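You operate a simulated robot arm through the tools that you are given. There is no shell and no other tool. Be economical: measure what you need, move in short steps, check, and stop when the job is done.

Carry out the task below with a simulated robot arm. There is one attempt and no reset: what you move stays moved.

## Task
Set the controls near the top of the check bench. At the end: the trim knob of the gap checker is turned to +0.1 mm; the probe slide is set to on the block; the blue lid is set to shut; the green roof pad stands on top of the panel filter; whatever was shut is shut again. Leave all else as you found it, and nothing knocked over.

The check looks at the end state, three seconds after you hand in, the way a careful person would. Anything else that was tipped, shoved, dropped, spilled or broken makes it a failure. A push-on lid holds only when it is set on centred and level and pressed home; a screw cap is set on level and turned clockwise until tight.

## Robot
A 7-joint arm with a two-finger parallel gripper, fixed in place. Base frame: the origin is at the foot of the arm, x ahead of it, y to its left, z up; the work surface is at about z = 860. Lengths are in mm, angles in degrees, forces in N, time in s.
With the tool pointing down near the work surface it reaches from about 300 to 700 mm from the base axis. Its first joint turns from -66.0 to 66.0 degrees. Payload 1.57 kg.
The tool frame sits at the grasp point between the pads (the TCP): z along the fingers, y along the line on which they close. The tips reach 30 mm beyond it. Largest opening 110 mm; finger width 24, thickness 12; the body of the gripper, 48 by 112 mm, starts 78 mm behind the TCP.
Orientation is told as [roll, pitch, yaw] about the base's x, y, z axes, in that order, counted from this pose: with the fingers straight down and closing along the base's y, the tool's x points along the base's -x, its y along +y and its z along -z.

## Interface
- The arm moves only by the tool nudge_tool. Its arguments are lists of equal length, an entry for each row: "travel": the shift along the base's x, y, z in units of 30 mm (1.0 is 30 mm), a list of three; "turn": the turn, a rotation vector about the base's x, y, z in units of 6 degrees (1.0 is 6 degrees), a list of three; "claw": the finger opening in mm, from 0 to 110. In form: {"travel": [[tx, ty, tz], ...], "turn": [[rx, ry, rz], ...], "claw": [claw, ...]}. A call has 1 to 12 rows; each row shifts and turns the commanded pose from where the row before left it. A call with a number of a shift or a turn outside -1 to 1 is refused whole. Rows are played at 5 a second. More than 50 mm and 8.6 degrees between two rows, or a gripper value outside its range, and nothing of the call is played. Where a pose cannot be reached the arm comes as near as it can. A force on the tool above 40 N (or 10 N above the force at the start of the call, whichever is more), or a blocked arm, ends the call early, and 0.2 s more pass. The fingers move at their own pace (about 108 mm/s each) and stop on an object; they squeeze with about 34 N. The grip force told is the motor's: it shows also when the fingers shut on nothing. Time passes only in rows, and 0.2 s behind the last, so rows that do not move let the fingers close. It gives the time, the measured TCP pose, the force on the tool (base axes), the opening and the grip force at its end, in the units of the frame above (readings bear some noise).
- Cameras (640 x 400 px; columns grow to the right, rows downward): "scene" is fixed at [176.3, -407.2, 1415.4]; the picture's right is [0.71, -0.70, 0.00], its down [-0.38, -0.39, -0.84] and it looks along [0.59, 0.60, -0.54] (base axes); focal length 252 px, centre (320, 200). "wrist" rides on the gripper at [-36, 0, -80] in the tool frame; the picture's right is [0.00, -1.00, 0.00], its down [0.97, 0.00, -0.24] and it looks along [0.24, 0.00, 0.97] (tool axes); focal length 218 px, centre (320, 200).
- snapshot(camera): a new picture of that camera. It takes no simulated time.
- probe_pixels(camera, pixels): for up to 12 pixels [column, row] of the newest picture of that camera ("zoom" is the newest enlarged one), the place [x, y, z] in the base frame of the surface seen there, good to about 2 mm, but the place of the scene camera against the robot may be out by one fixed shift of up to 18 mm in any direction. It takes no simulated time.
- zoom(camera, box): a new picture of the part [left, top, right, bottom] of that camera's present view, enlarged. It takes no simulated time.
- sign_off(): hands the job in; it is judged then, once.

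Work in short steps. Measure before you move; look again where a grasp or a placing could have gone wrong, and mend it. You have 80 turns and 34 pictures in all, those below and enlarged ones among them. Open the gripper and draw the arm clear of the work before you hand the job in, unless the task says otherwise; then end with one line.

The tools are called after "Call:" as name(argument=value, ...) on one line, values as JSON. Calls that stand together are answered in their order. nudge_tool: Moves the arm, as the interface text tells. Its arguments: {"type":"object","properties":{"travel":{"type":"array"},"turn":{"type":"array"},"claw":{"type":"array"}},"required":["travel","turn","claw"]} The other tools are called the same way: snapshot (camera) takes a picture; probe_pixels (camera, pixels) gives the place of the surface under pixels of a picture; zoom (camera, box) takes an enlarged picture of a part of a camera's view; sign_off () hands the job in.

At the start:

```text
clock: 0.0
position: [375.6, 186.0, 1227.1]
tool_rot: [0.0, 0.0, 0.0]
ft_force: [-0.4, -0.4, 0.6]
gripper_width: 109.8
gripper_force: 0.1
```

scene: 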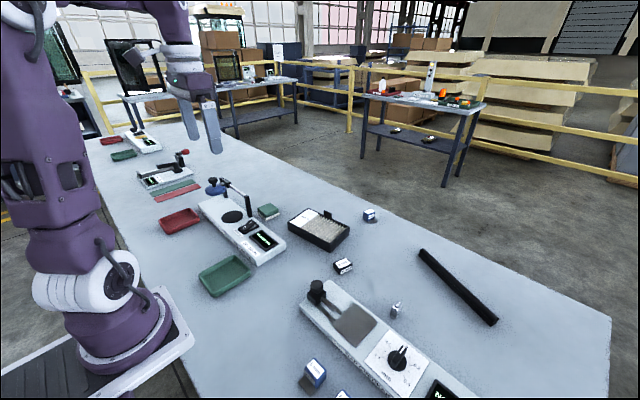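
wrist: 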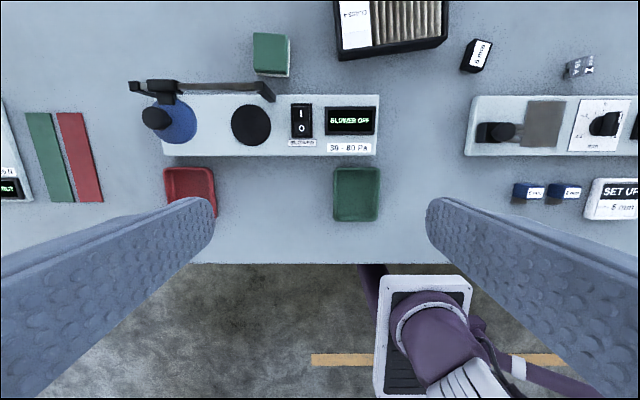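

The pictures show several bench instruments; I enlarge the gap checker (scene lower right) and the filter/blower region to see the details.

Call:
zoom(camera="scene", box=[280, 260, 500, 400])

Call:
zoom(camera="scene", box=[140, 140, 400, 300])

Call:
zoom(camera="wrist", box=[440, 20, 640, 230])

```text
2.86 times, centred on (390, 330) of scene
```

zoom: 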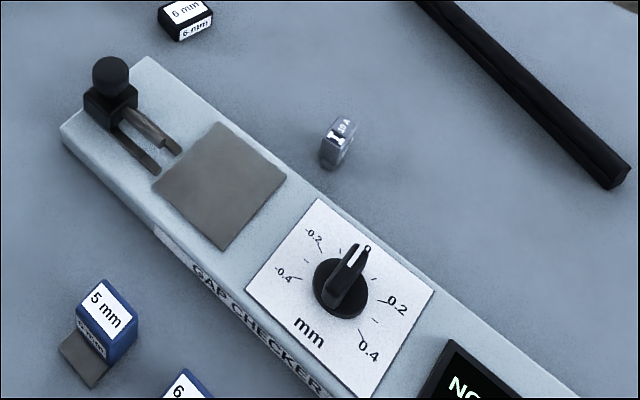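

```text
2.46 times, centred on (270, 220) of scene
```

zoom: 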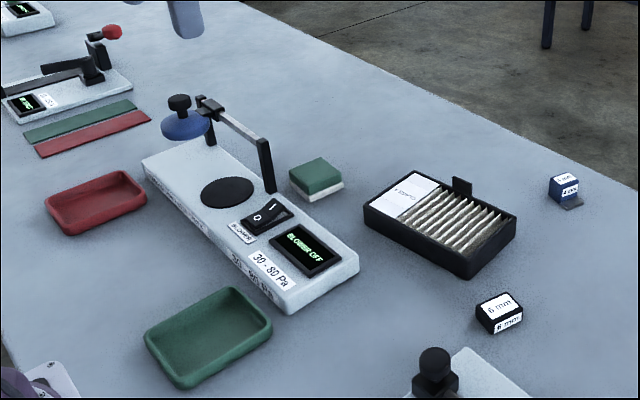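

```text
1.90 times, centred on (540, 125) of wrist
```

zoom: 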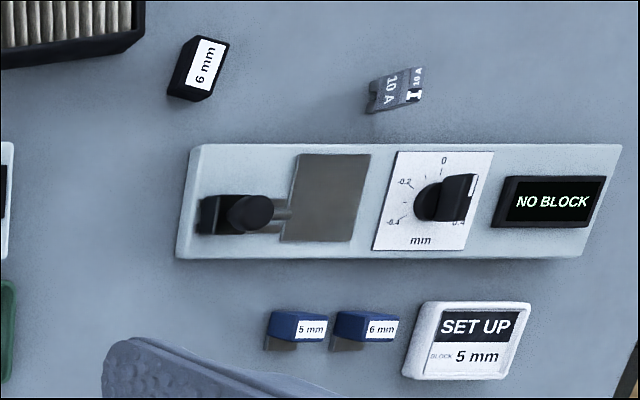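

I see the gap checker (knob, slide), the blower with a blue lid on a bar, the green pad and the filter. I probe wrist pixels of the key parts.

Call:
snapshot(camera="wrist")

Call:
probe_pixels(camera="wrist", pixels=[[270, 50], [155, 118], [183, 125], [250, 125], [160, 88], [135, 88], [268, 92], [210, 88], [355, 25], [410, 25], [503, 132], [603, 124]])

Call:
zoom(camera="wrist", box=[100, 0, 300, 190])

Call:
probe_pixels(camera="scene", pixels=[[213, 182], [211, 193], [224, 181], [247, 207], [232, 217], [246, 192], [268, 208], [317, 286], [398, 353], [328, 213], [305, 220], [325, 232]])

```text
28 pictures are left
```

wrist: 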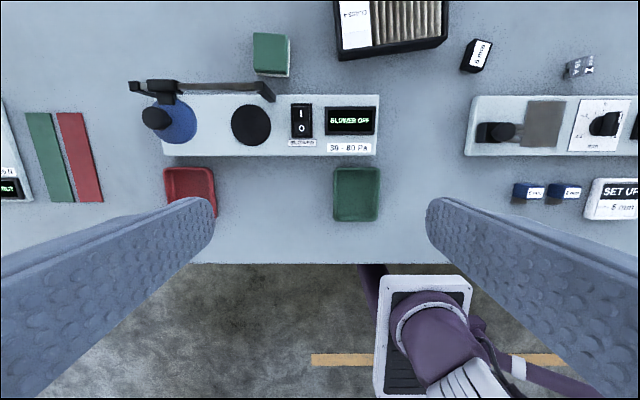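

```text
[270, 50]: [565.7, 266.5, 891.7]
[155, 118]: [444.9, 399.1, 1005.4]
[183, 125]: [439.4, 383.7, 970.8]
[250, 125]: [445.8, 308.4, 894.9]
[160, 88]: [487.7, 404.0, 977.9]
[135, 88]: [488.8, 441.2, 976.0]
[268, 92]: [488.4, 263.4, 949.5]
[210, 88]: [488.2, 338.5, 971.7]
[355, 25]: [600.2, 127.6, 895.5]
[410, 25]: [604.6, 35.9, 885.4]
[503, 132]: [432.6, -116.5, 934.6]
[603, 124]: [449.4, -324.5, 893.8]
```

```text
2.11 times, centred on (200, 95) of wrist
```

zoom: 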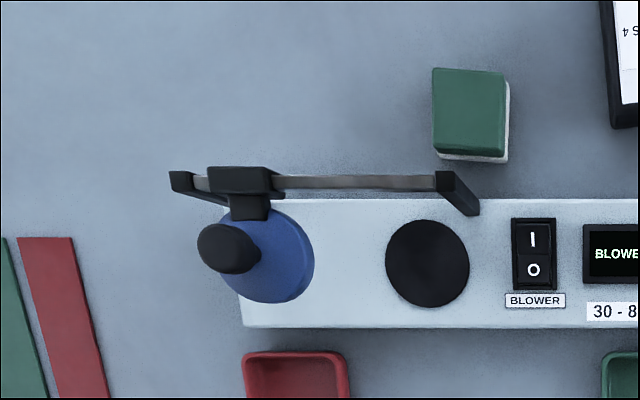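

```text
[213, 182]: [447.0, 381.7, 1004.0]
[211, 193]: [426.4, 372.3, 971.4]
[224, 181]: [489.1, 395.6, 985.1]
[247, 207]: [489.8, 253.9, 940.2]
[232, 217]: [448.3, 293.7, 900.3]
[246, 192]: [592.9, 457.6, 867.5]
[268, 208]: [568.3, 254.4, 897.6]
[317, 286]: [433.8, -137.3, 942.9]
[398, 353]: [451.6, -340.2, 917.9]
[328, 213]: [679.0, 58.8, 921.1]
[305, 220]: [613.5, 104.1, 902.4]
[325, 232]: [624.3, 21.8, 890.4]
```

The lid hangs on a carriage on a rail (y 441→258 at x≈488). I zoom in on it and probe along the rail to learn how it moves.

Call:
zoom(camera="scene", box=[190, 165, 290, 228])

Call:
probe_pixels(camera="wrist", pixels=[[148, 88], [185, 87], [200, 87], [220, 87], [235, 87], [250, 87], [262, 87], [168, 99], [172, 106], [165, 135], [190, 110], [265, 95]])

```text
6.35 times, centred on (240, 196) of scene
```

zoom: 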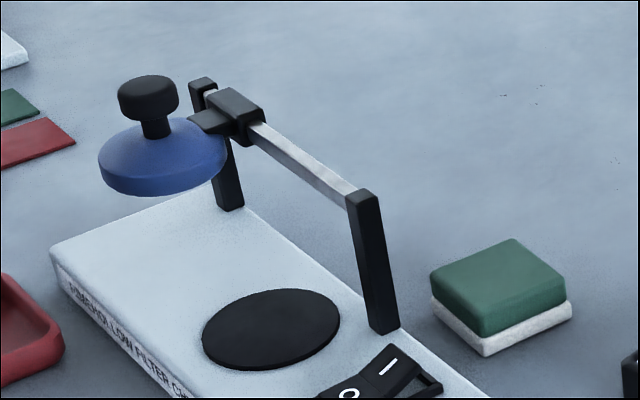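

```text
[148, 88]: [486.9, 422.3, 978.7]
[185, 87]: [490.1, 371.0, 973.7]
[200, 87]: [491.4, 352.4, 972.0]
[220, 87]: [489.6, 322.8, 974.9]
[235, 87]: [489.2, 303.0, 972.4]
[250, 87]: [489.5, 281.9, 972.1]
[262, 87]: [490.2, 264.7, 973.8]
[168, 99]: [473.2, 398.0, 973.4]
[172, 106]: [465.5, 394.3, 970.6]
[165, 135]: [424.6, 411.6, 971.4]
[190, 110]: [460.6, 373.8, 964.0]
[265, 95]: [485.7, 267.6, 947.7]
```

The rail is level at z≈973 and the carriage sits near y≈400; the lid knob is at about (445, 399, 1005) and the seat at (445, 308, 895). I move above the lid for a closer view.

Call:
nudge_tool(travel=[[0.1, 0.888, -0.488], [0.1, 0.888, -0.488], [0.1, 0.888, -0.488], [0.1, 0.888, -0.488], [0.1, 0.888, -0.488], [0.1, 0.888, -0.488], [0.1, 0.888, -0.488], [0.1, 0.888, -0.488]], turn=[[0, 0, 0], [0, 0, 0], [0, 0, 0], [0, 0, 0], [0, 0, 0], [0, 0, 0], [0, 0, 0], [0, 0, 0]], claw=[60, 60, 60, 60, 60, 60, 60, 60])

Call:
snapshot(camera="wrist")

```text
clock: 1.8
position: [399.9, 398.6, 1107.9]
tool_rot: [-0.1, 0.0, 0.0]
ft_force: [0.5, -0.2, 0.2]
gripper_width: 59.9
gripper_force: 0.0
```

```text
25 pictures are left
```

wrist: 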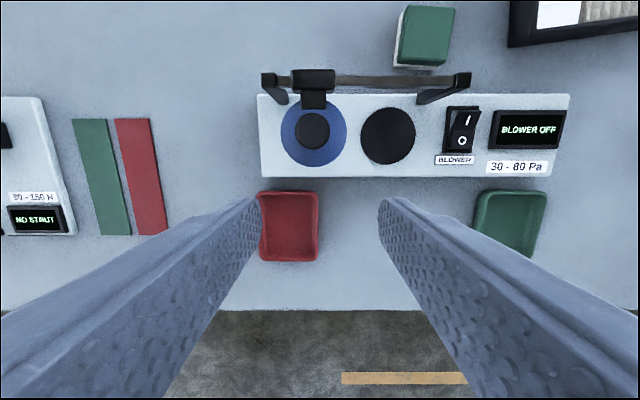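

The lid knob now shows at (313,131), the seat at (388,136). I probe knob edges, disc and seat for exact places.

Call:
probe_pixels(camera="wrist", pixels=[[312, 131], [298, 131], [326, 131], [312, 116], [312, 146], [290, 131], [340, 131], [312, 161], [388, 136], [363, 136], [413, 136], [315, 82]])

Call:
zoom(camera="wrist", box=[250, 60, 480, 190])

```text
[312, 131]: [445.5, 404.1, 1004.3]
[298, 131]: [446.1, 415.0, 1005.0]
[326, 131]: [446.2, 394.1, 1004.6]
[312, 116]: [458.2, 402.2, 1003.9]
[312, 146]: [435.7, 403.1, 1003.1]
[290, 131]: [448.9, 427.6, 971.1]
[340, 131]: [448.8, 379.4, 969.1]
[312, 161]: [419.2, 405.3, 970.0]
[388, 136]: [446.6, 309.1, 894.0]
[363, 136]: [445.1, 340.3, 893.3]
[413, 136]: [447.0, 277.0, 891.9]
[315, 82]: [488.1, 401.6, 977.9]
```

```text
2.78 times, centred on (365, 125) of wrist
```

zoom: 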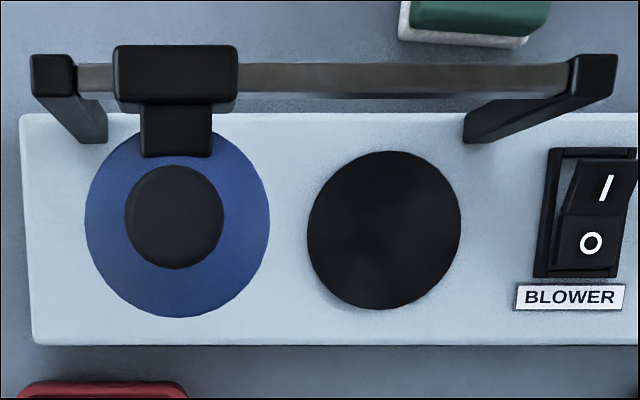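

Knob centre is (446, 403), Ø≈24, top z≈1004; lid top z≈970. I go over it and descend to TCP z≈1007 with the fingers either side, then close.

Call:
nudge_tool(travel=[[0.77, 0.07, 0], [0.77, 0.07, 0], [0, 0, -0.84], [0, 0, -0.84], [0, 0, -0.84], [0, 0, -0.84], [0, 0, 0], [0, 0, 0], [0, 0, 0]], turn=[[0, 0, 0], [0, 0, 0], [0, 0, 0], [0, 0, 0], [0, 0, 0], [0, 0, 0], [0, 0, 0], [0, 0, 0], [0, 0, 0]], claw=[60, 60, 60, 60, 60, 60, 15, 15, 15])

```text
clock: 3.8
position: [446.8, 401.9, 1008.5]
tool_rot: [0.0, 0.0, 0.0]
ft_force: [-0.2, 0.1, -2.1]
gripper_width: 29.5
gripper_force: 39.3
```

The fingers stopped at 29.5 mm on the knob. I slide it a little along −y to test the rail.

Call:
nudge_tool(travel=[[0, -0.2, 0], [0, -0.2, 0], [0, -0.2, 0], [0, 0, 0]], turn=[[0, 0, 0], [0, 0, 0], [0, 0, 0], [0, 0, 0]], claw=[15, 15, 15, 15])

```text
clock: 4.8
position: [446.1, 384.9, 1008.6]
tool_rot: [0.2, -0.1, 0.1]
ft_force: [7.9, 0.0, 8.4]
gripper_width: 29.6
gripper_force: 39.0
```

It slides with little force (y 402→385). I carry on to the seat at y≈309.

Call:
nudge_tool(travel=[[0, -0.4, 0], [0, -0.4, 0], [0, -0.4, 0], [0, -0.4, 0], [0, -0.4, 0], [0, -0.4, 0], [0, 0, 0]], turn=[[0, 0, 0], [0, 0, 0], [0, 0, 0], [0, 0, 0], [0, 0, 0], [0, 0, 0], [0, 0, 0]], claw=[15, 15, 15, 15, 15, 15, 15])

Call:
zoom(camera="scene", box=[180, 150, 300, 226])

```text
clock: 6.4
position: [446.6, 311.4, 1009.2]
tool_rot: [0.1, 0.0, 0.0]
ft_force: [5.3, -2.2, 18.8]
gripper_width: 29.2
gripper_force: 38.4
```

```text
5.26 times, centred on (240, 188) of scene
```

zoom: 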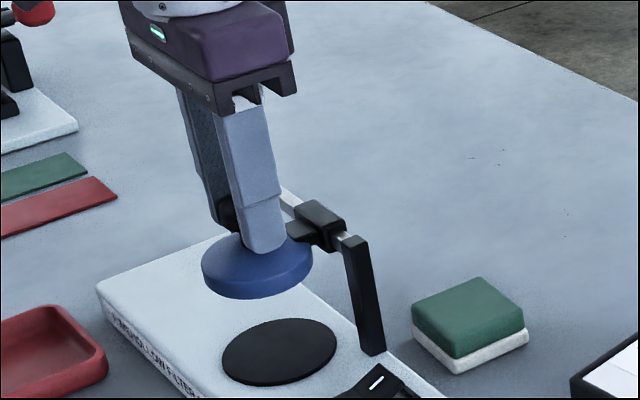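

The lid is above the seat now (y≈311), but still ~70 mm high. I test whether it goes down with small steps.

Call:
nudge_tool(travel=[[0, -0.05, 0], [0, 0, -0.1], [0, 0, -0.1], [0, 0, 0]], turn=[[0, 0, 0], [0, 0, 0], [0, 0, 0], [0, 0, 0]], claw=[15, 15, 15, 15])

```text
clock: 7.4
position: [445.2, 310.8, 1003.6]
tool_rot: [0.2, -0.1, 0.0]
ft_force: [3.5, 0.8, 38.2]
gripper_width: 29.7
gripper_force: 39.0
```

It moved down 5.6 mm with 38 N; I look whether the lid followed or the fingers slipped on the knob.

Call:
zoom(camera="scene", box=[180, 150, 300, 226])

Call:
probe_pixels(camera="zoom", pixels=[[225, 255], [250, 272], [320, 215], [290, 260]])

```text
5.26 times, centred on (240, 188) of scene
```

zoom: 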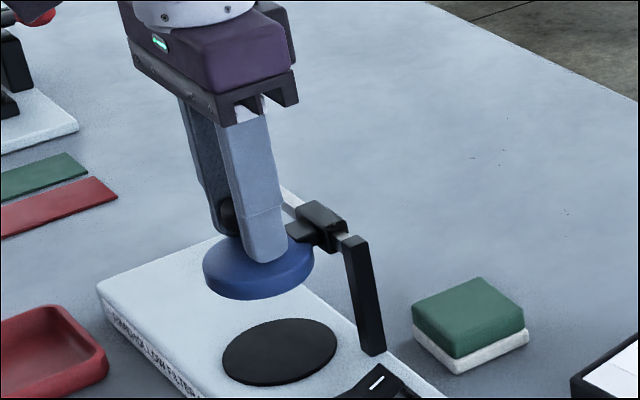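

```text
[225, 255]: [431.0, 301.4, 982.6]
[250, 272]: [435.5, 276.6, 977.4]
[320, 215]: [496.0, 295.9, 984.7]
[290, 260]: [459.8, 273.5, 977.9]
```

The lid stayed at its height (zoom disc edge unchanged): it only slides. I relieve the downward force and check for an end stop with a small −y push.

Call:
nudge_tool(travel=[[0, 0, 0.2], [0, 0, 0.05], [0, -0.1, 0], [0, 0, 0]], turn=[[0, 0, 0], [0, 0, 0], [0, 0, 0], [0, 0, 0]], claw=[15, 15, 15, 15])

```text
clock: 8.4
position: [443.4, 309.7, 1009.8]
tool_rot: [0.0, 0.4, 0.1]
ft_force: [-0.6, 21.0, -37.9]
gripper_width: 30.0
gripper_force: 38.8
```

A 21 N y-force at y≈310 shows the end stop, right over the seat: lid shut. I open and rise straight up.

Call:
nudge_tool(travel=[[0, 0, 0], [0, 0, 0], [0, 0, 0.5], [0, 0, 0.9], [0, 0, 0.9], [0, 0, 0.9], [0, 0, 0.5]], turn=[[0, 0, 0], [0, 0, 0], [0, 0, 0], [0, 0, 0], [0, 0, 0], [0, 0, 0], [0, 0, 0]], claw=[60, 60, 60, 60, 60, 60, 60])

Call:
snapshot(camera="wrist")

Call:
probe_pixels(camera="wrist", pixels=[[313, 185], [315, 120], [300, 10], [330, 10], [400, 10], [200, 120], [460, 180]])

```text
clock: 10.0
position: [448.1, 309.3, 1120.9]
tool_rot: [0.0, 0.0, 0.0]
ft_force: [0.5, 0.6, -0.8]
gripper_width: 59.9
gripper_force: 0.1
```

```text
21 pictures are left
```

wrist: 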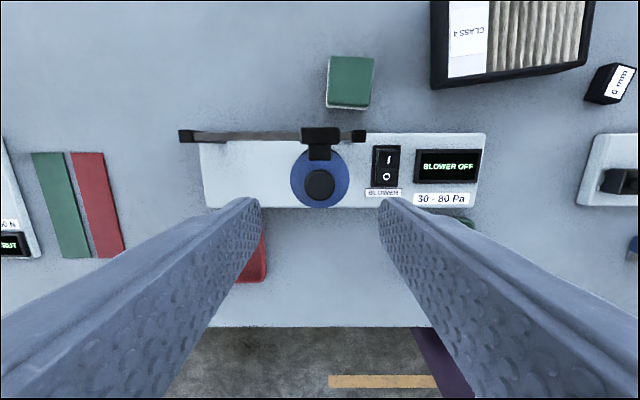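

```text
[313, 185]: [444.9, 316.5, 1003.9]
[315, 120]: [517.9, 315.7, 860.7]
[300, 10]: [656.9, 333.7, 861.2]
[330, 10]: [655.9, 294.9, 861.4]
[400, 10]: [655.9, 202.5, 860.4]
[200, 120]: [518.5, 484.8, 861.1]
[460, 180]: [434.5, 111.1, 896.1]
```

Lid knob is now at about y 310. Next the green pad at (350,80) and filter at (510,40): I probe edges.

Call:
probe_pixels(camera="wrist", pixels=[[350, 80], [332, 60], [371, 62], [368, 101], [330, 101], [465, 40], [500, 40], [540, 40], [570, 40], [437, 75], [510, 66], [349, 106]])

Call:
zoom(camera="wrist", box=[300, 0, 620, 200])

```text
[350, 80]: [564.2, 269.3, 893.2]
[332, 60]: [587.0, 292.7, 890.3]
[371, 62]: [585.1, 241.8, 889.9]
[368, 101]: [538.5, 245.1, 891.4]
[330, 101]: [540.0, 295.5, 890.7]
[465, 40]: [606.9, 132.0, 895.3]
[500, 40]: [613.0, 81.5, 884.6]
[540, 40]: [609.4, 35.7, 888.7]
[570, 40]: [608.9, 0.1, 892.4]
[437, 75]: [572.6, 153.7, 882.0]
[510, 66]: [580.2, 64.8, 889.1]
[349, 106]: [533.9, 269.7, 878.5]
```

```text
2.00 times, centred on (460, 100) of wrist
```

zoom: 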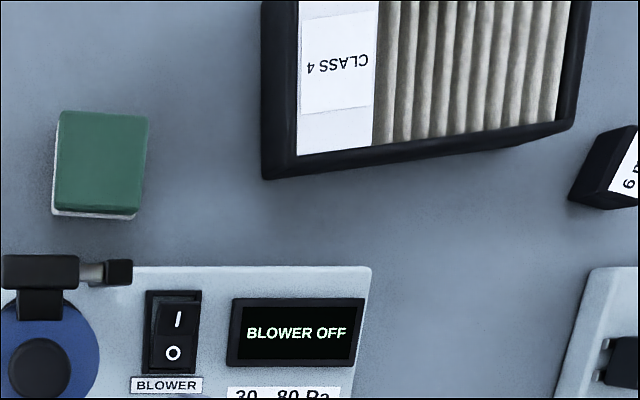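

Pad: ~52 mm square, centre (563, 268.5), top 891, yaw ≈ −2.7°. I move above it and down to z≈945 with 85 mm opening.

Call:
nudge_tool(travel=[[0.767, -0.272, 0], [0.767, -0.272, 0], [0.767, -0.272, 0], [0.767, -0.272, 0], [0.767, -0.272, 0], [0, 0, -0.98], [0, 0, -0.98], [0, 0, -0.98], [0, 0, -0.98], [0, 0, -0.98], [0, 0, -0.98]], turn=[[0, 0, -0.45], [0, 0, 0], [0, 0, 0], [0, 0, 0], [0, 0, 0], [0, 0, 0], [0, 0, 0], [0, 0, 0], [0, 0, 0], [0, 0, 0], [0, 0, 0]], claw=[85, 85, 85, 85, 85, 85, 85, 85, 85, 85, 85])

Call:
snapshot(camera="wrist")

```text
clock: 12.4
position: [561.1, 267.2, 942.1]
tool_rot: [0.1, 0.0, -2.7]
ft_force: [0.7, -0.5, 0.2]
gripper_width: 84.9
gripper_force: 0.0
```

```text
19 pictures are left
```

wrist: 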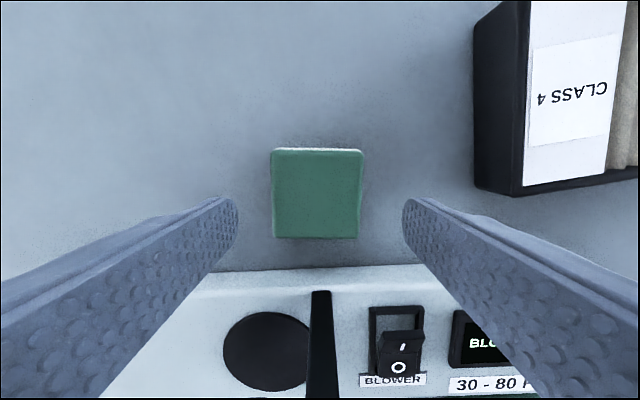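

The pad sits centred between the fingers at (317,193). I lower 48 mm and close.

Call:
nudge_tool(travel=[[0.03, 0.03, -0.6], [0, 0, -0.6], [0, 0, -0.4], [0, 0, 0], [0, 0, 0], [0, 0, 0]], turn=[[0, 0, 0], [0, 0, 0], [0, 0, 0], [0, 0, 0], [0, 0, 0], [0, 0, 0]], claw=[85, 85, 85, 40, 40, 40])

```text
clock: 13.8
position: [561.7, 266.2, 895.7]
tool_rot: [0.0, 0.0, -2.7]
ft_force: [1.1, 1.0, 1.8]
gripper_width: 59.0
gripper_force: 34.1
```

The fingers hold at 59 mm. I lift and go toward a spot over the filter, looking with the wrist camera.

Call:
nudge_tool(travel=[[0, 0, 0.5], [0, 0, 0.9], [0, 0, 0.9], [0, 0, 0.9], [0, 0, 0.9], [0, -0.9, 0], [0, -0.9, 0], [0, -0.9, 0]], turn=[[0, 0, 0], [0, 0, 0], [0, 0, 0], [0, 0, 0], [0, 0, 0], [0, 0, 0], [0, 0, 0], [0, 0, 0]], claw=[40, 40, 40, 40, 40, 40, 40, 40])

Call:
snapshot(camera="wrist")

Call:
snapshot(camera="scene")

```text
clock: 15.6
position: [560.5, 186.6, 1019.6]
tool_rot: [0.0, 0.1, -2.7]
ft_force: [0.1, -0.4, -0.4]
gripper_width: 59.1
gripper_force: 34.0
```

```text
18 pictures are left
```

wrist: 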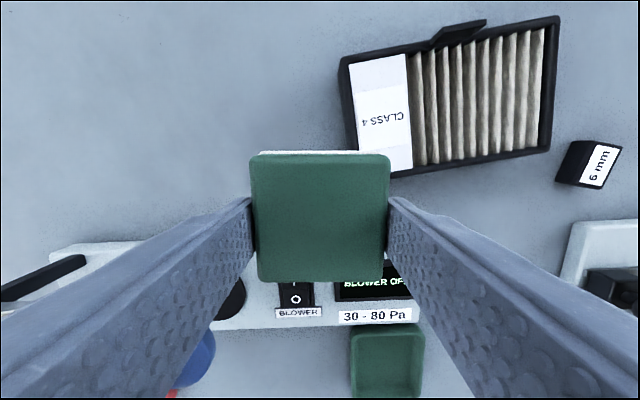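

```text
17 pictures are left
```

scene: 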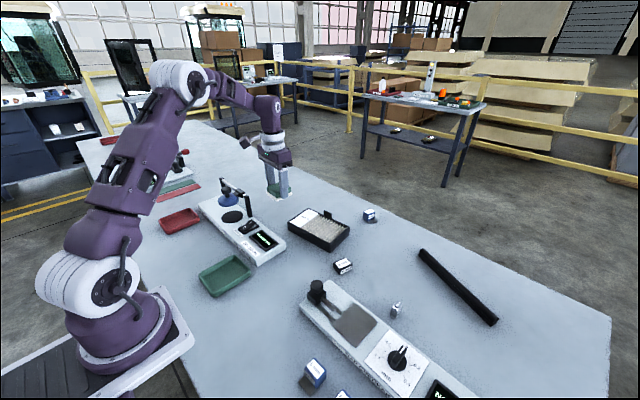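

The pad is held and the whole filter is in view (342–558, 18–178). I probe its rim, pleats and tab.

Call:
probe_pixels(camera="wrist", pixels=[[345, 64], [555, 22], [548, 146], [412, 172], [380, 75], [420, 110], [480, 100], [535, 80], [455, 35], [400, 54], [550, 85], [480, 161]])

Call:
zoom(camera="wrist", box=[320, 0, 580, 190])

```text
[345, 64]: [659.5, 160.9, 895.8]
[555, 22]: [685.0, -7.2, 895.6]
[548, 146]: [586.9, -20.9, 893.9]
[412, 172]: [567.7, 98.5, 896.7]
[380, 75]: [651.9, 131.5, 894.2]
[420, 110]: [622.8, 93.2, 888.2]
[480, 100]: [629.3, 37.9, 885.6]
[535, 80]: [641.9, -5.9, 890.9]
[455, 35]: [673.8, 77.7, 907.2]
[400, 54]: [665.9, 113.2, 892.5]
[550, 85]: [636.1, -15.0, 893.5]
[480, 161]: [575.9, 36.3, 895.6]
```

```text
2.11 times, centred on (450, 95) of wrist
```

zoom: 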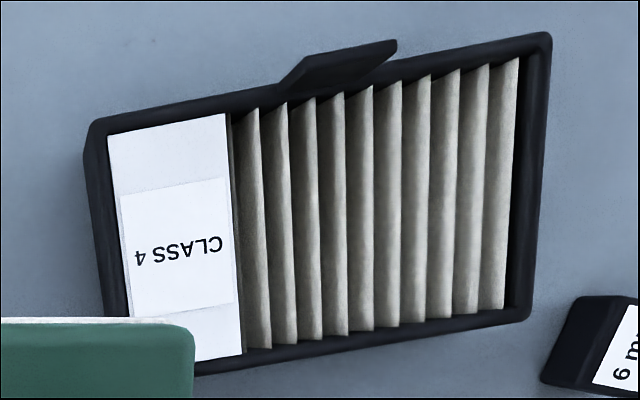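

Filter top: corners give centre (624,70), yaw ≈ +8.6°, rim z 896, pleat ridges ≈ 891. I move the pad above the pleats at (624,60), aligned, down to z≈940.

Call:
nudge_tool(travel=[[0.423, -0.844, 0], [0.423, -0.844, 0], [0.423, -0.844, 0], [0.423, -0.844, 0], [0.423, -0.844, 0], [0, 0, -0.9], [0, 0, -0.9], [0, 0, -0.85], [0, 0, 0]], turn=[[0, 0, 0.377], [0, 0, 0.377], [0, 0, 0.377], [0, 0, 0.377], [0, 0, 0.377], [0, 0, 0], [0, 0, 0], [0, 0, 0], [0, 0, 0]], claw=[40, 40, 40, 40, 40, 40, 40, 40, 40])

Call:
snapshot(camera="wrist")

```text
clock: 17.6
position: [623.9, 59.7, 939.1]
tool_rot: [0.0, -0.1, 8.6]
ft_force: [0.9, -0.8, -0.4]
gripper_width: 59.0
gripper_force: 34.3
```

```text
15 pictures are left
```

wrist: 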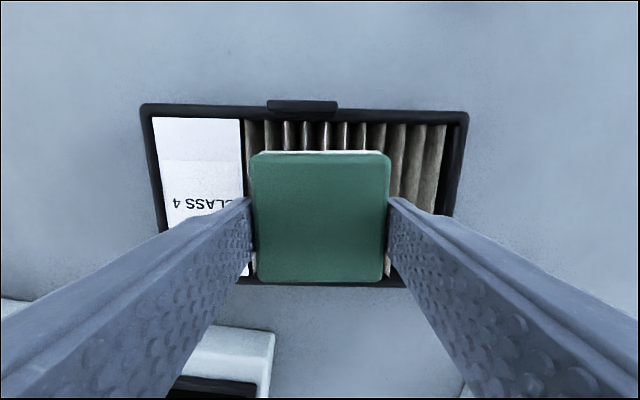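

The pad is square over the pleats, inside the rim. I lower in small steps until contact.

Call:
nudge_tool(travel=[[0.03, 0, -0.15], [0, 0, -0.1], [0, 0, -0.07], [0, 0, 0]], turn=[[0, 0, 0], [0, 0, 0], [0, 0, 0], [0, 0, 0]], claw=[40, 40, 40, 40])

```text
clock: 18.6
position: [625.8, 60.5, 930.7]
tool_rot: [0.1, 0.0, 8.6]
ft_force: [-4.2, -0.2, 12.9]
gripper_width: 59.0
gripper_force: 34.5
```

Contact: 13 N at z 930.7. I release with a modest opening and rise.

Call:
nudge_tool(travel=[[0, 0, 0.03], [0, 0, 0], [0, 0, 0], [0, 0, 0.5], [0, 0, 0.9], [0, 0, 0.9], [0, 0, 0.9]], turn=[[0, 0, 0], [0, 0, 0], [0, 0, 0], [0, 0, 0], [0, 0, 0], [0, 0, 0], [0, 0, 0]], claw=[72, 72, 72, 72, 72, 72, 72])

Call:
snapshot(camera="wrist")

Call:
probe_pixels(camera="wrist", pixels=[[290, 170], [350, 170], [290, 220], [350, 220]])

```text
clock: 20.2
position: [626.8, 61.7, 1027.9]
tool_rot: [0.0, 0.0, 8.6]
ft_force: [0.1, 1.1, 0.1]
gripper_width: 72.2
gripper_force: 0.1
```

```text
14 pictures are left
```

wrist: 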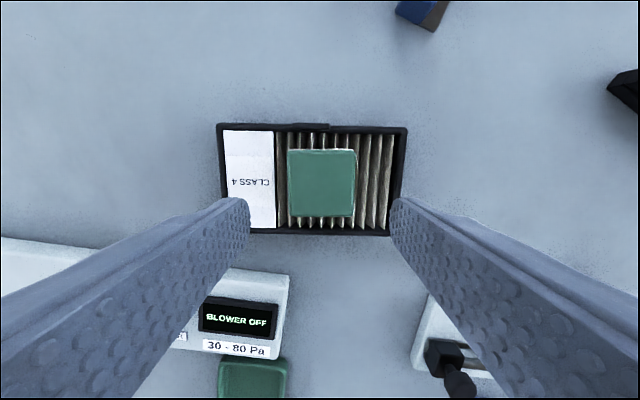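

```text
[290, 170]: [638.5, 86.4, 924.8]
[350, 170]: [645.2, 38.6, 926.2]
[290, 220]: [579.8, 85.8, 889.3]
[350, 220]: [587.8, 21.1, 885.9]
```

The pad stands level (z≈925) inside the filter outline. Now I travel to the gap checker, at z≈1100, turning the tool back to zero yaw.

Call:
nudge_tool(travel=[[0, 0, 0.9], [0, 0, 0.9], [-0.84, -0.8, 0], [-0.84, -0.8, 0], [-0.84, -0.8, 0], [-0.84, -0.8, 0], [-0.84, -0.8, 0], [-0.84, -0.8, 0], [-0.84, -0.8, 0], [-0.84, -0.8, 0], [-0.84, -0.8, 0], [0, 0, 0]], turn=[[0, 0, 0], [0, 0, 0], [0, 0, -0.159], [0, 0, -0.159], [0, 0, -0.159], [0, 0, -0.159], [0, 0, -0.159], [0, 0, -0.159], [0, 0, -0.159], [0, 0, -0.159], [0, 0, -0.159], [0, 0, 0]], claw=[60, 60, 60, 60, 60, 60, 60, 60, 60, 60, 60, 60])

Call:
snapshot(camera="wrist")

```text
clock: 22.8
position: [397.9, -156.6, 1081.2]
tool_rot: [0.0, 0.0, 0.0]
ft_force: [0.3, 0.6, -1.5]
gripper_width: 59.8
gripper_force: 0.0
```

```text
13 pictures are left
```

wrist: 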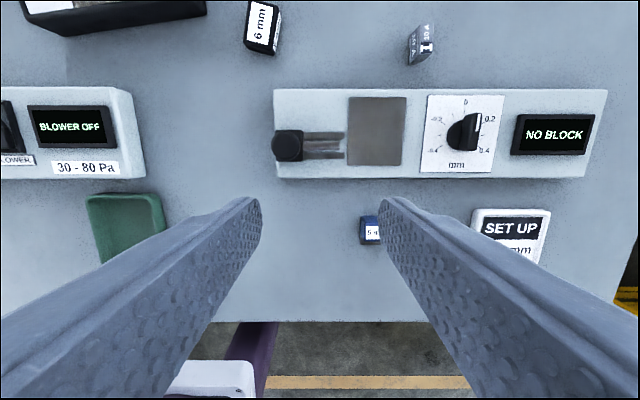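

The slide's knob is at (288,145), its slots run right to the anvil plate (376,130). I zoom and probe.

Call:
zoom(camera="wrist", box=[260, 70, 520, 200])

Call:
probe_pixels(camera="wrist", pixels=[[288, 145], [277, 145], [299, 145], [288, 158], [288, 134], [325, 135], [325, 152], [376, 130], [350, 130], [465, 135], [480, 120], [450, 150]])

```text
2.46 times, centred on (390, 135) of wrist
```

zoom: 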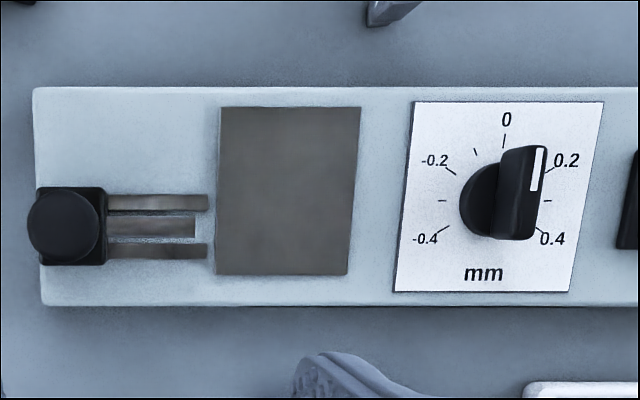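

```text
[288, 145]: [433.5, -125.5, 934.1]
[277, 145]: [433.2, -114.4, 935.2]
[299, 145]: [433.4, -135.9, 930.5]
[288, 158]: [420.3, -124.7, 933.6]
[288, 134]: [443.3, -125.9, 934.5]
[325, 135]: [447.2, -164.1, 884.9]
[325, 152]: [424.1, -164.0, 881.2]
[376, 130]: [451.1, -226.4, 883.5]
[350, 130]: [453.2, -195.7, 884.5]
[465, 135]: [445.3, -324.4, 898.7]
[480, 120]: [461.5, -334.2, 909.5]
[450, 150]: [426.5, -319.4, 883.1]
```

Slide knob centre (432,−124.5), Ø≈25, top z 934; slots run to y≈−178. I go above it, down to TCP z≈945 (tips 915) and close.

Call:
nudge_tool(travel=[[0.57, 0.53, 0], [0.57, 0.53, 0], [0, 0, -0.9], [0, 0, -0.9], [0, 0, -0.9], [0, 0, -0.9], [0, 0, -0.9], [0, 0, 0], [0, 0, 0], [0, 0, 0]], turn=[[0, 0, 0], [0, 0, 0], [0, 0, 0], [0, 0, 0], [0, 0, 0], [0, 0, 0], [0, 0, 0], [0, 0, 0], [0, 0, 0], [0, 0, 0]], claw=[60, 60, 60, 60, 60, 60, 60, 15, 15, 15])

```text
clock: 25.0
position: [432.1, -122.6, 944.3]
tool_rot: [0.0, 0.0, 0.0]
ft_force: [0.4, 1.4, -10.1]
gripper_width: 28.2
gripper_force: 38.3
```

Gripped at 28 mm. I slide along −y in small steps, watching for the end stop.

Call:
nudge_tool(travel=[[0, -0.25, 0], [0, -0.25, 0], [0, -0.25, 0], [0, -0.25, 0], [0, 0, 0]], turn=[[0, 0, 0], [0, 0, 0], [0, 0, 0], [0, 0, 0], [0, 0, 0]], claw=[15, 15, 15, 15, 15])

Call:
snapshot(camera="wrist")

```text
clock: 26.2
position: [432.3, -153.6, 945.1]
tool_rot: [0.1, 0.1, 0.0]
ft_force: [-2.7, 0.6, -33.6]
gripper_width: 28.3
gripper_force: 38.6
```

```text
11 pictures are left
```

wrist: 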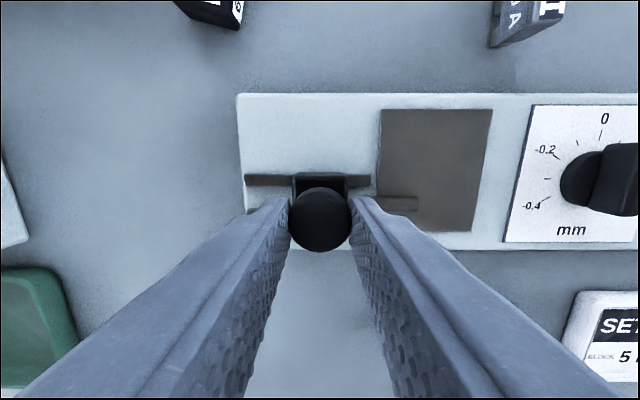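

The probe tip now overlaps the anvil; slot remaining is ~12 mm (348→370). I ease z down 1.5 mm and go on in small steps to the stop.

Call:
nudge_tool(travel=[[0, 0, -0.06], [0, -0.12, 0], [0, -0.12, 0], [0, -0.12, 0], [0, 0, 0]], turn=[[0, 0, 0], [0, 0, 0], [0, 0, 0], [0, 0, 0], [0, 0, 0]], claw=[15, 15, 15, 15, 15])

```text
clock: 27.4
position: [431.6, -164.7, 945.3]
tool_rot: [0.0, 0.0, 0.0]
ft_force: [-21.2, -1.3, 26.3]
gripper_width: 28.3
gripper_force: 38.7
```

No y resistance yet at −164.7; a few more small steps.

Call:
nudge_tool(travel=[[-0.02, 0, 0.03], [0, -0.1, 0], [0, -0.1, 0], [0, 0, 0]], turn=[[0, 0, 0], [0, 0, 0], [0, 0, 0], [0, 0, 0]], claw=[15, 15, 15, 15])

Call:
zoom(camera="wrist", box=[200, 70, 520, 270])

```text
clock: 28.6
position: [433.3, -166.4, 945.2]
tool_rot: [0.5, 0.1, 0.2]
ft_force: [-1.7, 9.2, 6.5]
gripper_width: 28.4
gripper_force: 38.8
stopped in row 4: the force on the tool passed its limit (the readings are from after the stop); the commanded pose is now the measured one
```

```text
2.00 times, centred on (360, 170) of wrist
```

zoom: 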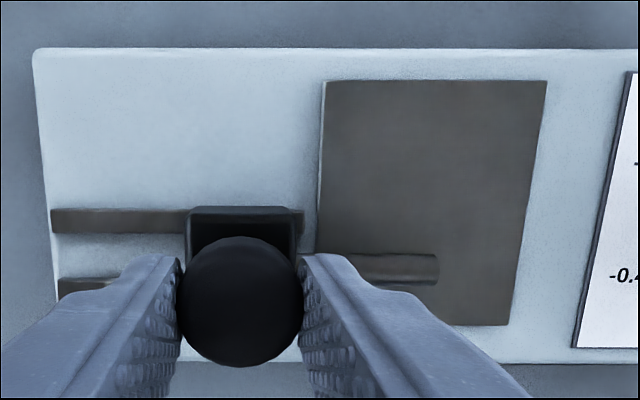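

The end stop is met at y≈−166.4, carriage at the slot end and the tip on the anvil. I release, rise, and move toward the trim knob for a view.

Call:
nudge_tool(travel=[[0, 0, 0], [0, 0, 0], [0, 0, 0.6], [0, 0, 0.9], [0, 0, 0.9], [-0.5, -0.9, 0], [-0.5, -0.9, 0], [-0.4, -0.9, 0], [0, -0.9, 0], [0, -0.9, 0], [0, -0.7, 0], [0, 0, 0]], turn=[[0, 0, 0], [0, 0, 0], [0, 0, 0], [0, 0, 0], [0, 0, 0], [0, 0, 0], [0, 0, 0], [0, 0, 0], [0, 0, 0], [0, 0, 0], [0, 0, 0], [0, 0, 0]], claw=[50, 50, 50, 50, 50, 50, 50, 50, 50, 50, 50, 50])

Call:
snapshot(camera="wrist")

Call:
zoom(camera="wrist", box=[240, 70, 400, 190])

```text
clock: 31.2
position: [392.5, -323.7, 1015.8]
tool_rot: [0.2, 0.1, 0.2]
ft_force: [0.1, -0.3, 0.1]
gripper_width: 50.2
gripper_force: 0.0
```

```text
9 pictures are left
```

wrist: 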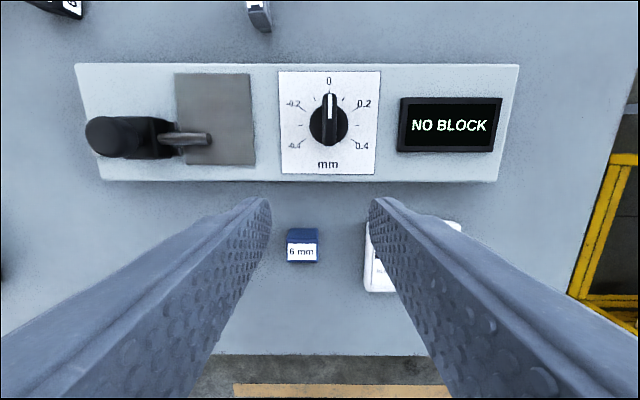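

```text
3.33 times, centred on (320, 130) of wrist
```

zoom: 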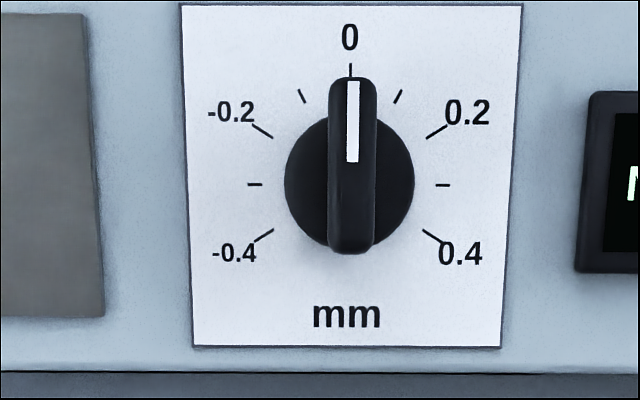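

Pointer is at 0; the +0.1 tick is 30° clockwise (−30° about z). I probe the knob's bar and centre and dial.

Call:
probe_pixels(camera="zoom", pixels=[[352, 90], [352, 155], [352, 215], [352, 235], [335, 180], [370, 180], [295, 185], [405, 185], [398, 97], [303, 97], [257, 184], [442, 185]])

```text
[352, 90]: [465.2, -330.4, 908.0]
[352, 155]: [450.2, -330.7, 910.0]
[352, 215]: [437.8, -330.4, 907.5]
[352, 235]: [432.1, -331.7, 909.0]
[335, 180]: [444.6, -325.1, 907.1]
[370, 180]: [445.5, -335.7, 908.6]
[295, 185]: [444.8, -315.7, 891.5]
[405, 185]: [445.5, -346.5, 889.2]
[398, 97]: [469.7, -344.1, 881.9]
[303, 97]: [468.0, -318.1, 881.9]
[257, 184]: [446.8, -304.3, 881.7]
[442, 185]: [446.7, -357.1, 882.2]
```

Dial centre ≈ (446.8, −330.9); bar top z≈908, base disc ≈ 891. I go above it, down to TCP z≈925 (tips 895), and close along y on the bar.

Call:
nudge_tool(travel=[[0.9, -0.12, 0], [0.91, -0.12, 0], [0, 0, -0.9], [0, 0, -0.9], [0, 0, -0.9], [0, 0, -0.32], [0, 0, 0]], turn=[[-0.03, -0.02, -0.03], [0, 0, 0], [0, 0, 0], [0, 0, 0], [0, 0, 0], [0, 0, 0], [0, 0, 0]], claw=[40, 40, 40, 40, 40, 40, 40])

Call:
snapshot(camera="wrist")

```text
clock: 32.8
position: [444.4, -329.5, 924.3]
tool_rot: [0.2, 0.0, -0.1]
ft_force: [-0.4, -0.7, -0.7]
gripper_width: 39.8
gripper_force: 0.1
```

```text
7 pictures are left
```

wrist: 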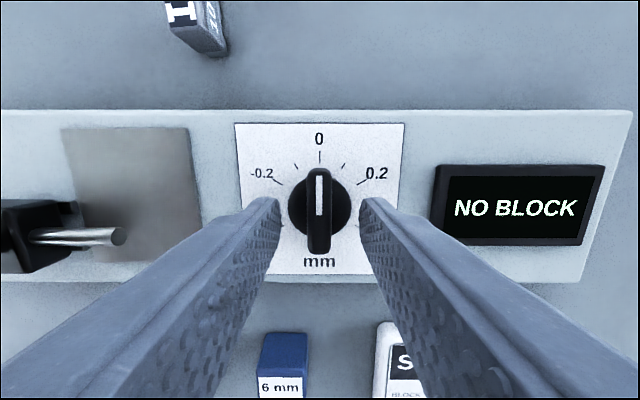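

The bar is centred between the fingers at (319,210). I trim +2.4 mm in x, −1.3 in y and close.

Call:
nudge_tool(travel=[[0.08, -0.04, 0], [0, 0, 0], [0, 0, 0], [0, 0, 0]], turn=[[0, 0, 0], [0, 0, 0], [0, 0, 0], [0, 0, 0]], claw=[40, 5, 5, 5])

```text
clock: 33.8
position: [447.7, -330.1, 924.9]
tool_rot: [0.2, 0.0, 0.1]
ft_force: [-1.7, 13.2, 3.9]
gripper_width: 11.9
gripper_force: 29.4
```

Gripped the bar at 11.9 mm. I turn −30° about z in 3° steps (clockwise).

Call:
nudge_tool(travel=[[0, 0, 0], [0, 0, 0], [0, 0, 0], [0, 0, 0], [0, 0, 0], [0, 0, 0], [0, 0, 0], [0, 0, 0], [0, 0, 0], [0, 0, 0], [0, 0, 0]], turn=[[0, 0, -0.5], [0, 0, -0.5], [0, 0, -0.5], [0, 0, -0.5], [0, 0, -0.5], [0, 0, -0.5], [0, 0, -0.5], [0, 0, -0.5], [0, 0, -0.5], [0, 0, -0.5], [0, 0, 0]], claw=[5, 5, 5, 5, 5, 5, 5, 5, 5, 5, 5])

Call:
snapshot(camera="wrist")

```text
clock: 36.2
position: [445.8, -330.5, 925.6]
tool_rot: [0.3, 0.0, -30.0]
ft_force: [2.7, 27.8, -19.3]
gripper_width: 11.9
gripper_force: 29.4
```

```text
6 pictures are left
```

wrist: 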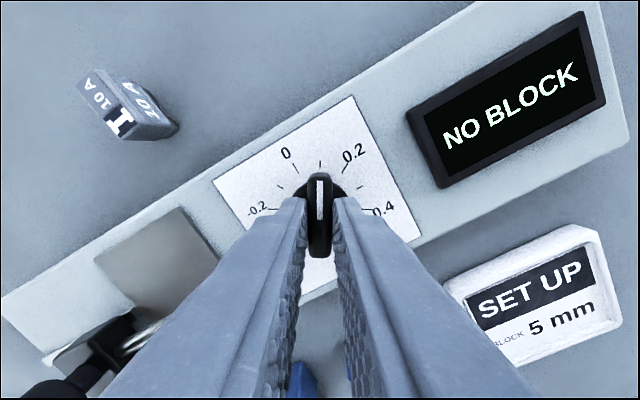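

The pointer lines up with the tick midway between 0 and 0.2, i.e. +0.1. I open slightly, rise straight up and check.

Call:
nudge_tool(travel=[[0, 0, 0], [0, 0, 0], [0, 0, 0.5], [0, 0, 0.9], [0, 0, 0.9], [0, 0, 0.9], [-0.9, 0, 0.5], [-0.9, 0.2, 0.5], [0, 0, 0]], turn=[[0, 0, 0], [0, 0, 0], [0, 0, 0], [0, 0, 0], [0, 0, 0], [0, 0, 0], [0, 0, 1], [0, 0, 1], [0, 0, 0]], claw=[40, 40, 40, 40, 40, 40, 40, 40, 40])

Call:
snapshot(camera="wrist")

Call:
snapshot(camera="scene")

```text
clock: 38.2
position: [395.4, -324.7, 1052.1]
tool_rot: [0.1, 0.0, -17.9]
ft_force: [0.7, -0.9, -1.0]
gripper_width: 39.8
gripper_force: 0.0
```

```text
5 pictures are left
```

wrist: 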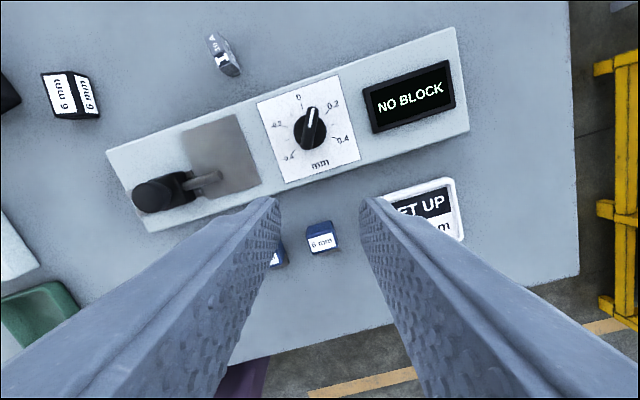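

```text
4 pictures are left
```

scene: 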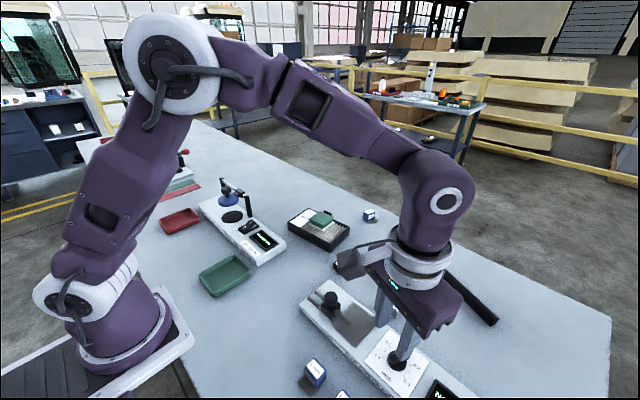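

Both settings look right; I zoom on the dial and on the lid to verify.

Call:
zoom(camera="wrist", box=[250, 70, 370, 190])

Call:
zoom(camera="scene", box=[190, 165, 290, 228])

```text
3.33 times, centred on (310, 130) of wrist
```

zoom: 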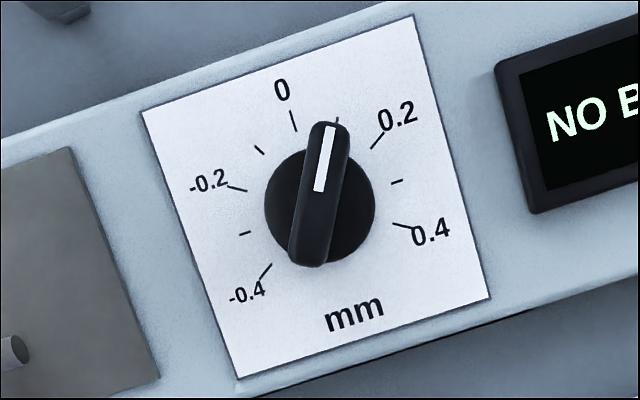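

```text
6.35 times, centred on (240, 196) of scene
```

zoom: 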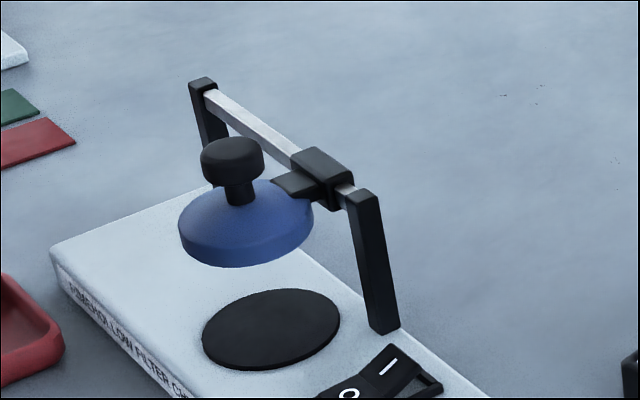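

The pointer is on the +0.1 tick, the lid is at its end stop over the seat, the slide at its stop and the pad stands on the filter. I raise the arm clear with the gripper open.

Call:
nudge_tool(travel=[[0, 0, 0.9], [0, 0, 0.9], [0, 0, 0.9], [0, 0, 0.9], [0, 0, 0]], turn=[[0, 0, 0], [0, 0, 0], [0, 0, 0], [0, 0, 0], [0, 0, 0]], claw=[100, 100, 100, 100, 100])

```text
clock: 39.4
position: [393.8, -326.2, 1159.5]
tool_rot: [0.2, 0.0, -18.0]
ft_force: [0.2, 0.0, -0.4]
gripper_width: 99.7
gripper_force: 0.0
```

The arm is clear and open; I hand the job in.

Call:
sign_off()

```text
The job is handed in.
```

I turned the trim knob to +0.1 mm, slid the probe slide to its end stop and the blue lid to its stop above the seat (it slides only and stays about 70 mm up, which I took as shut), stood the green pad on the panel filter, and put no gauge block on the checker, so it still reads "NO BLOCK".
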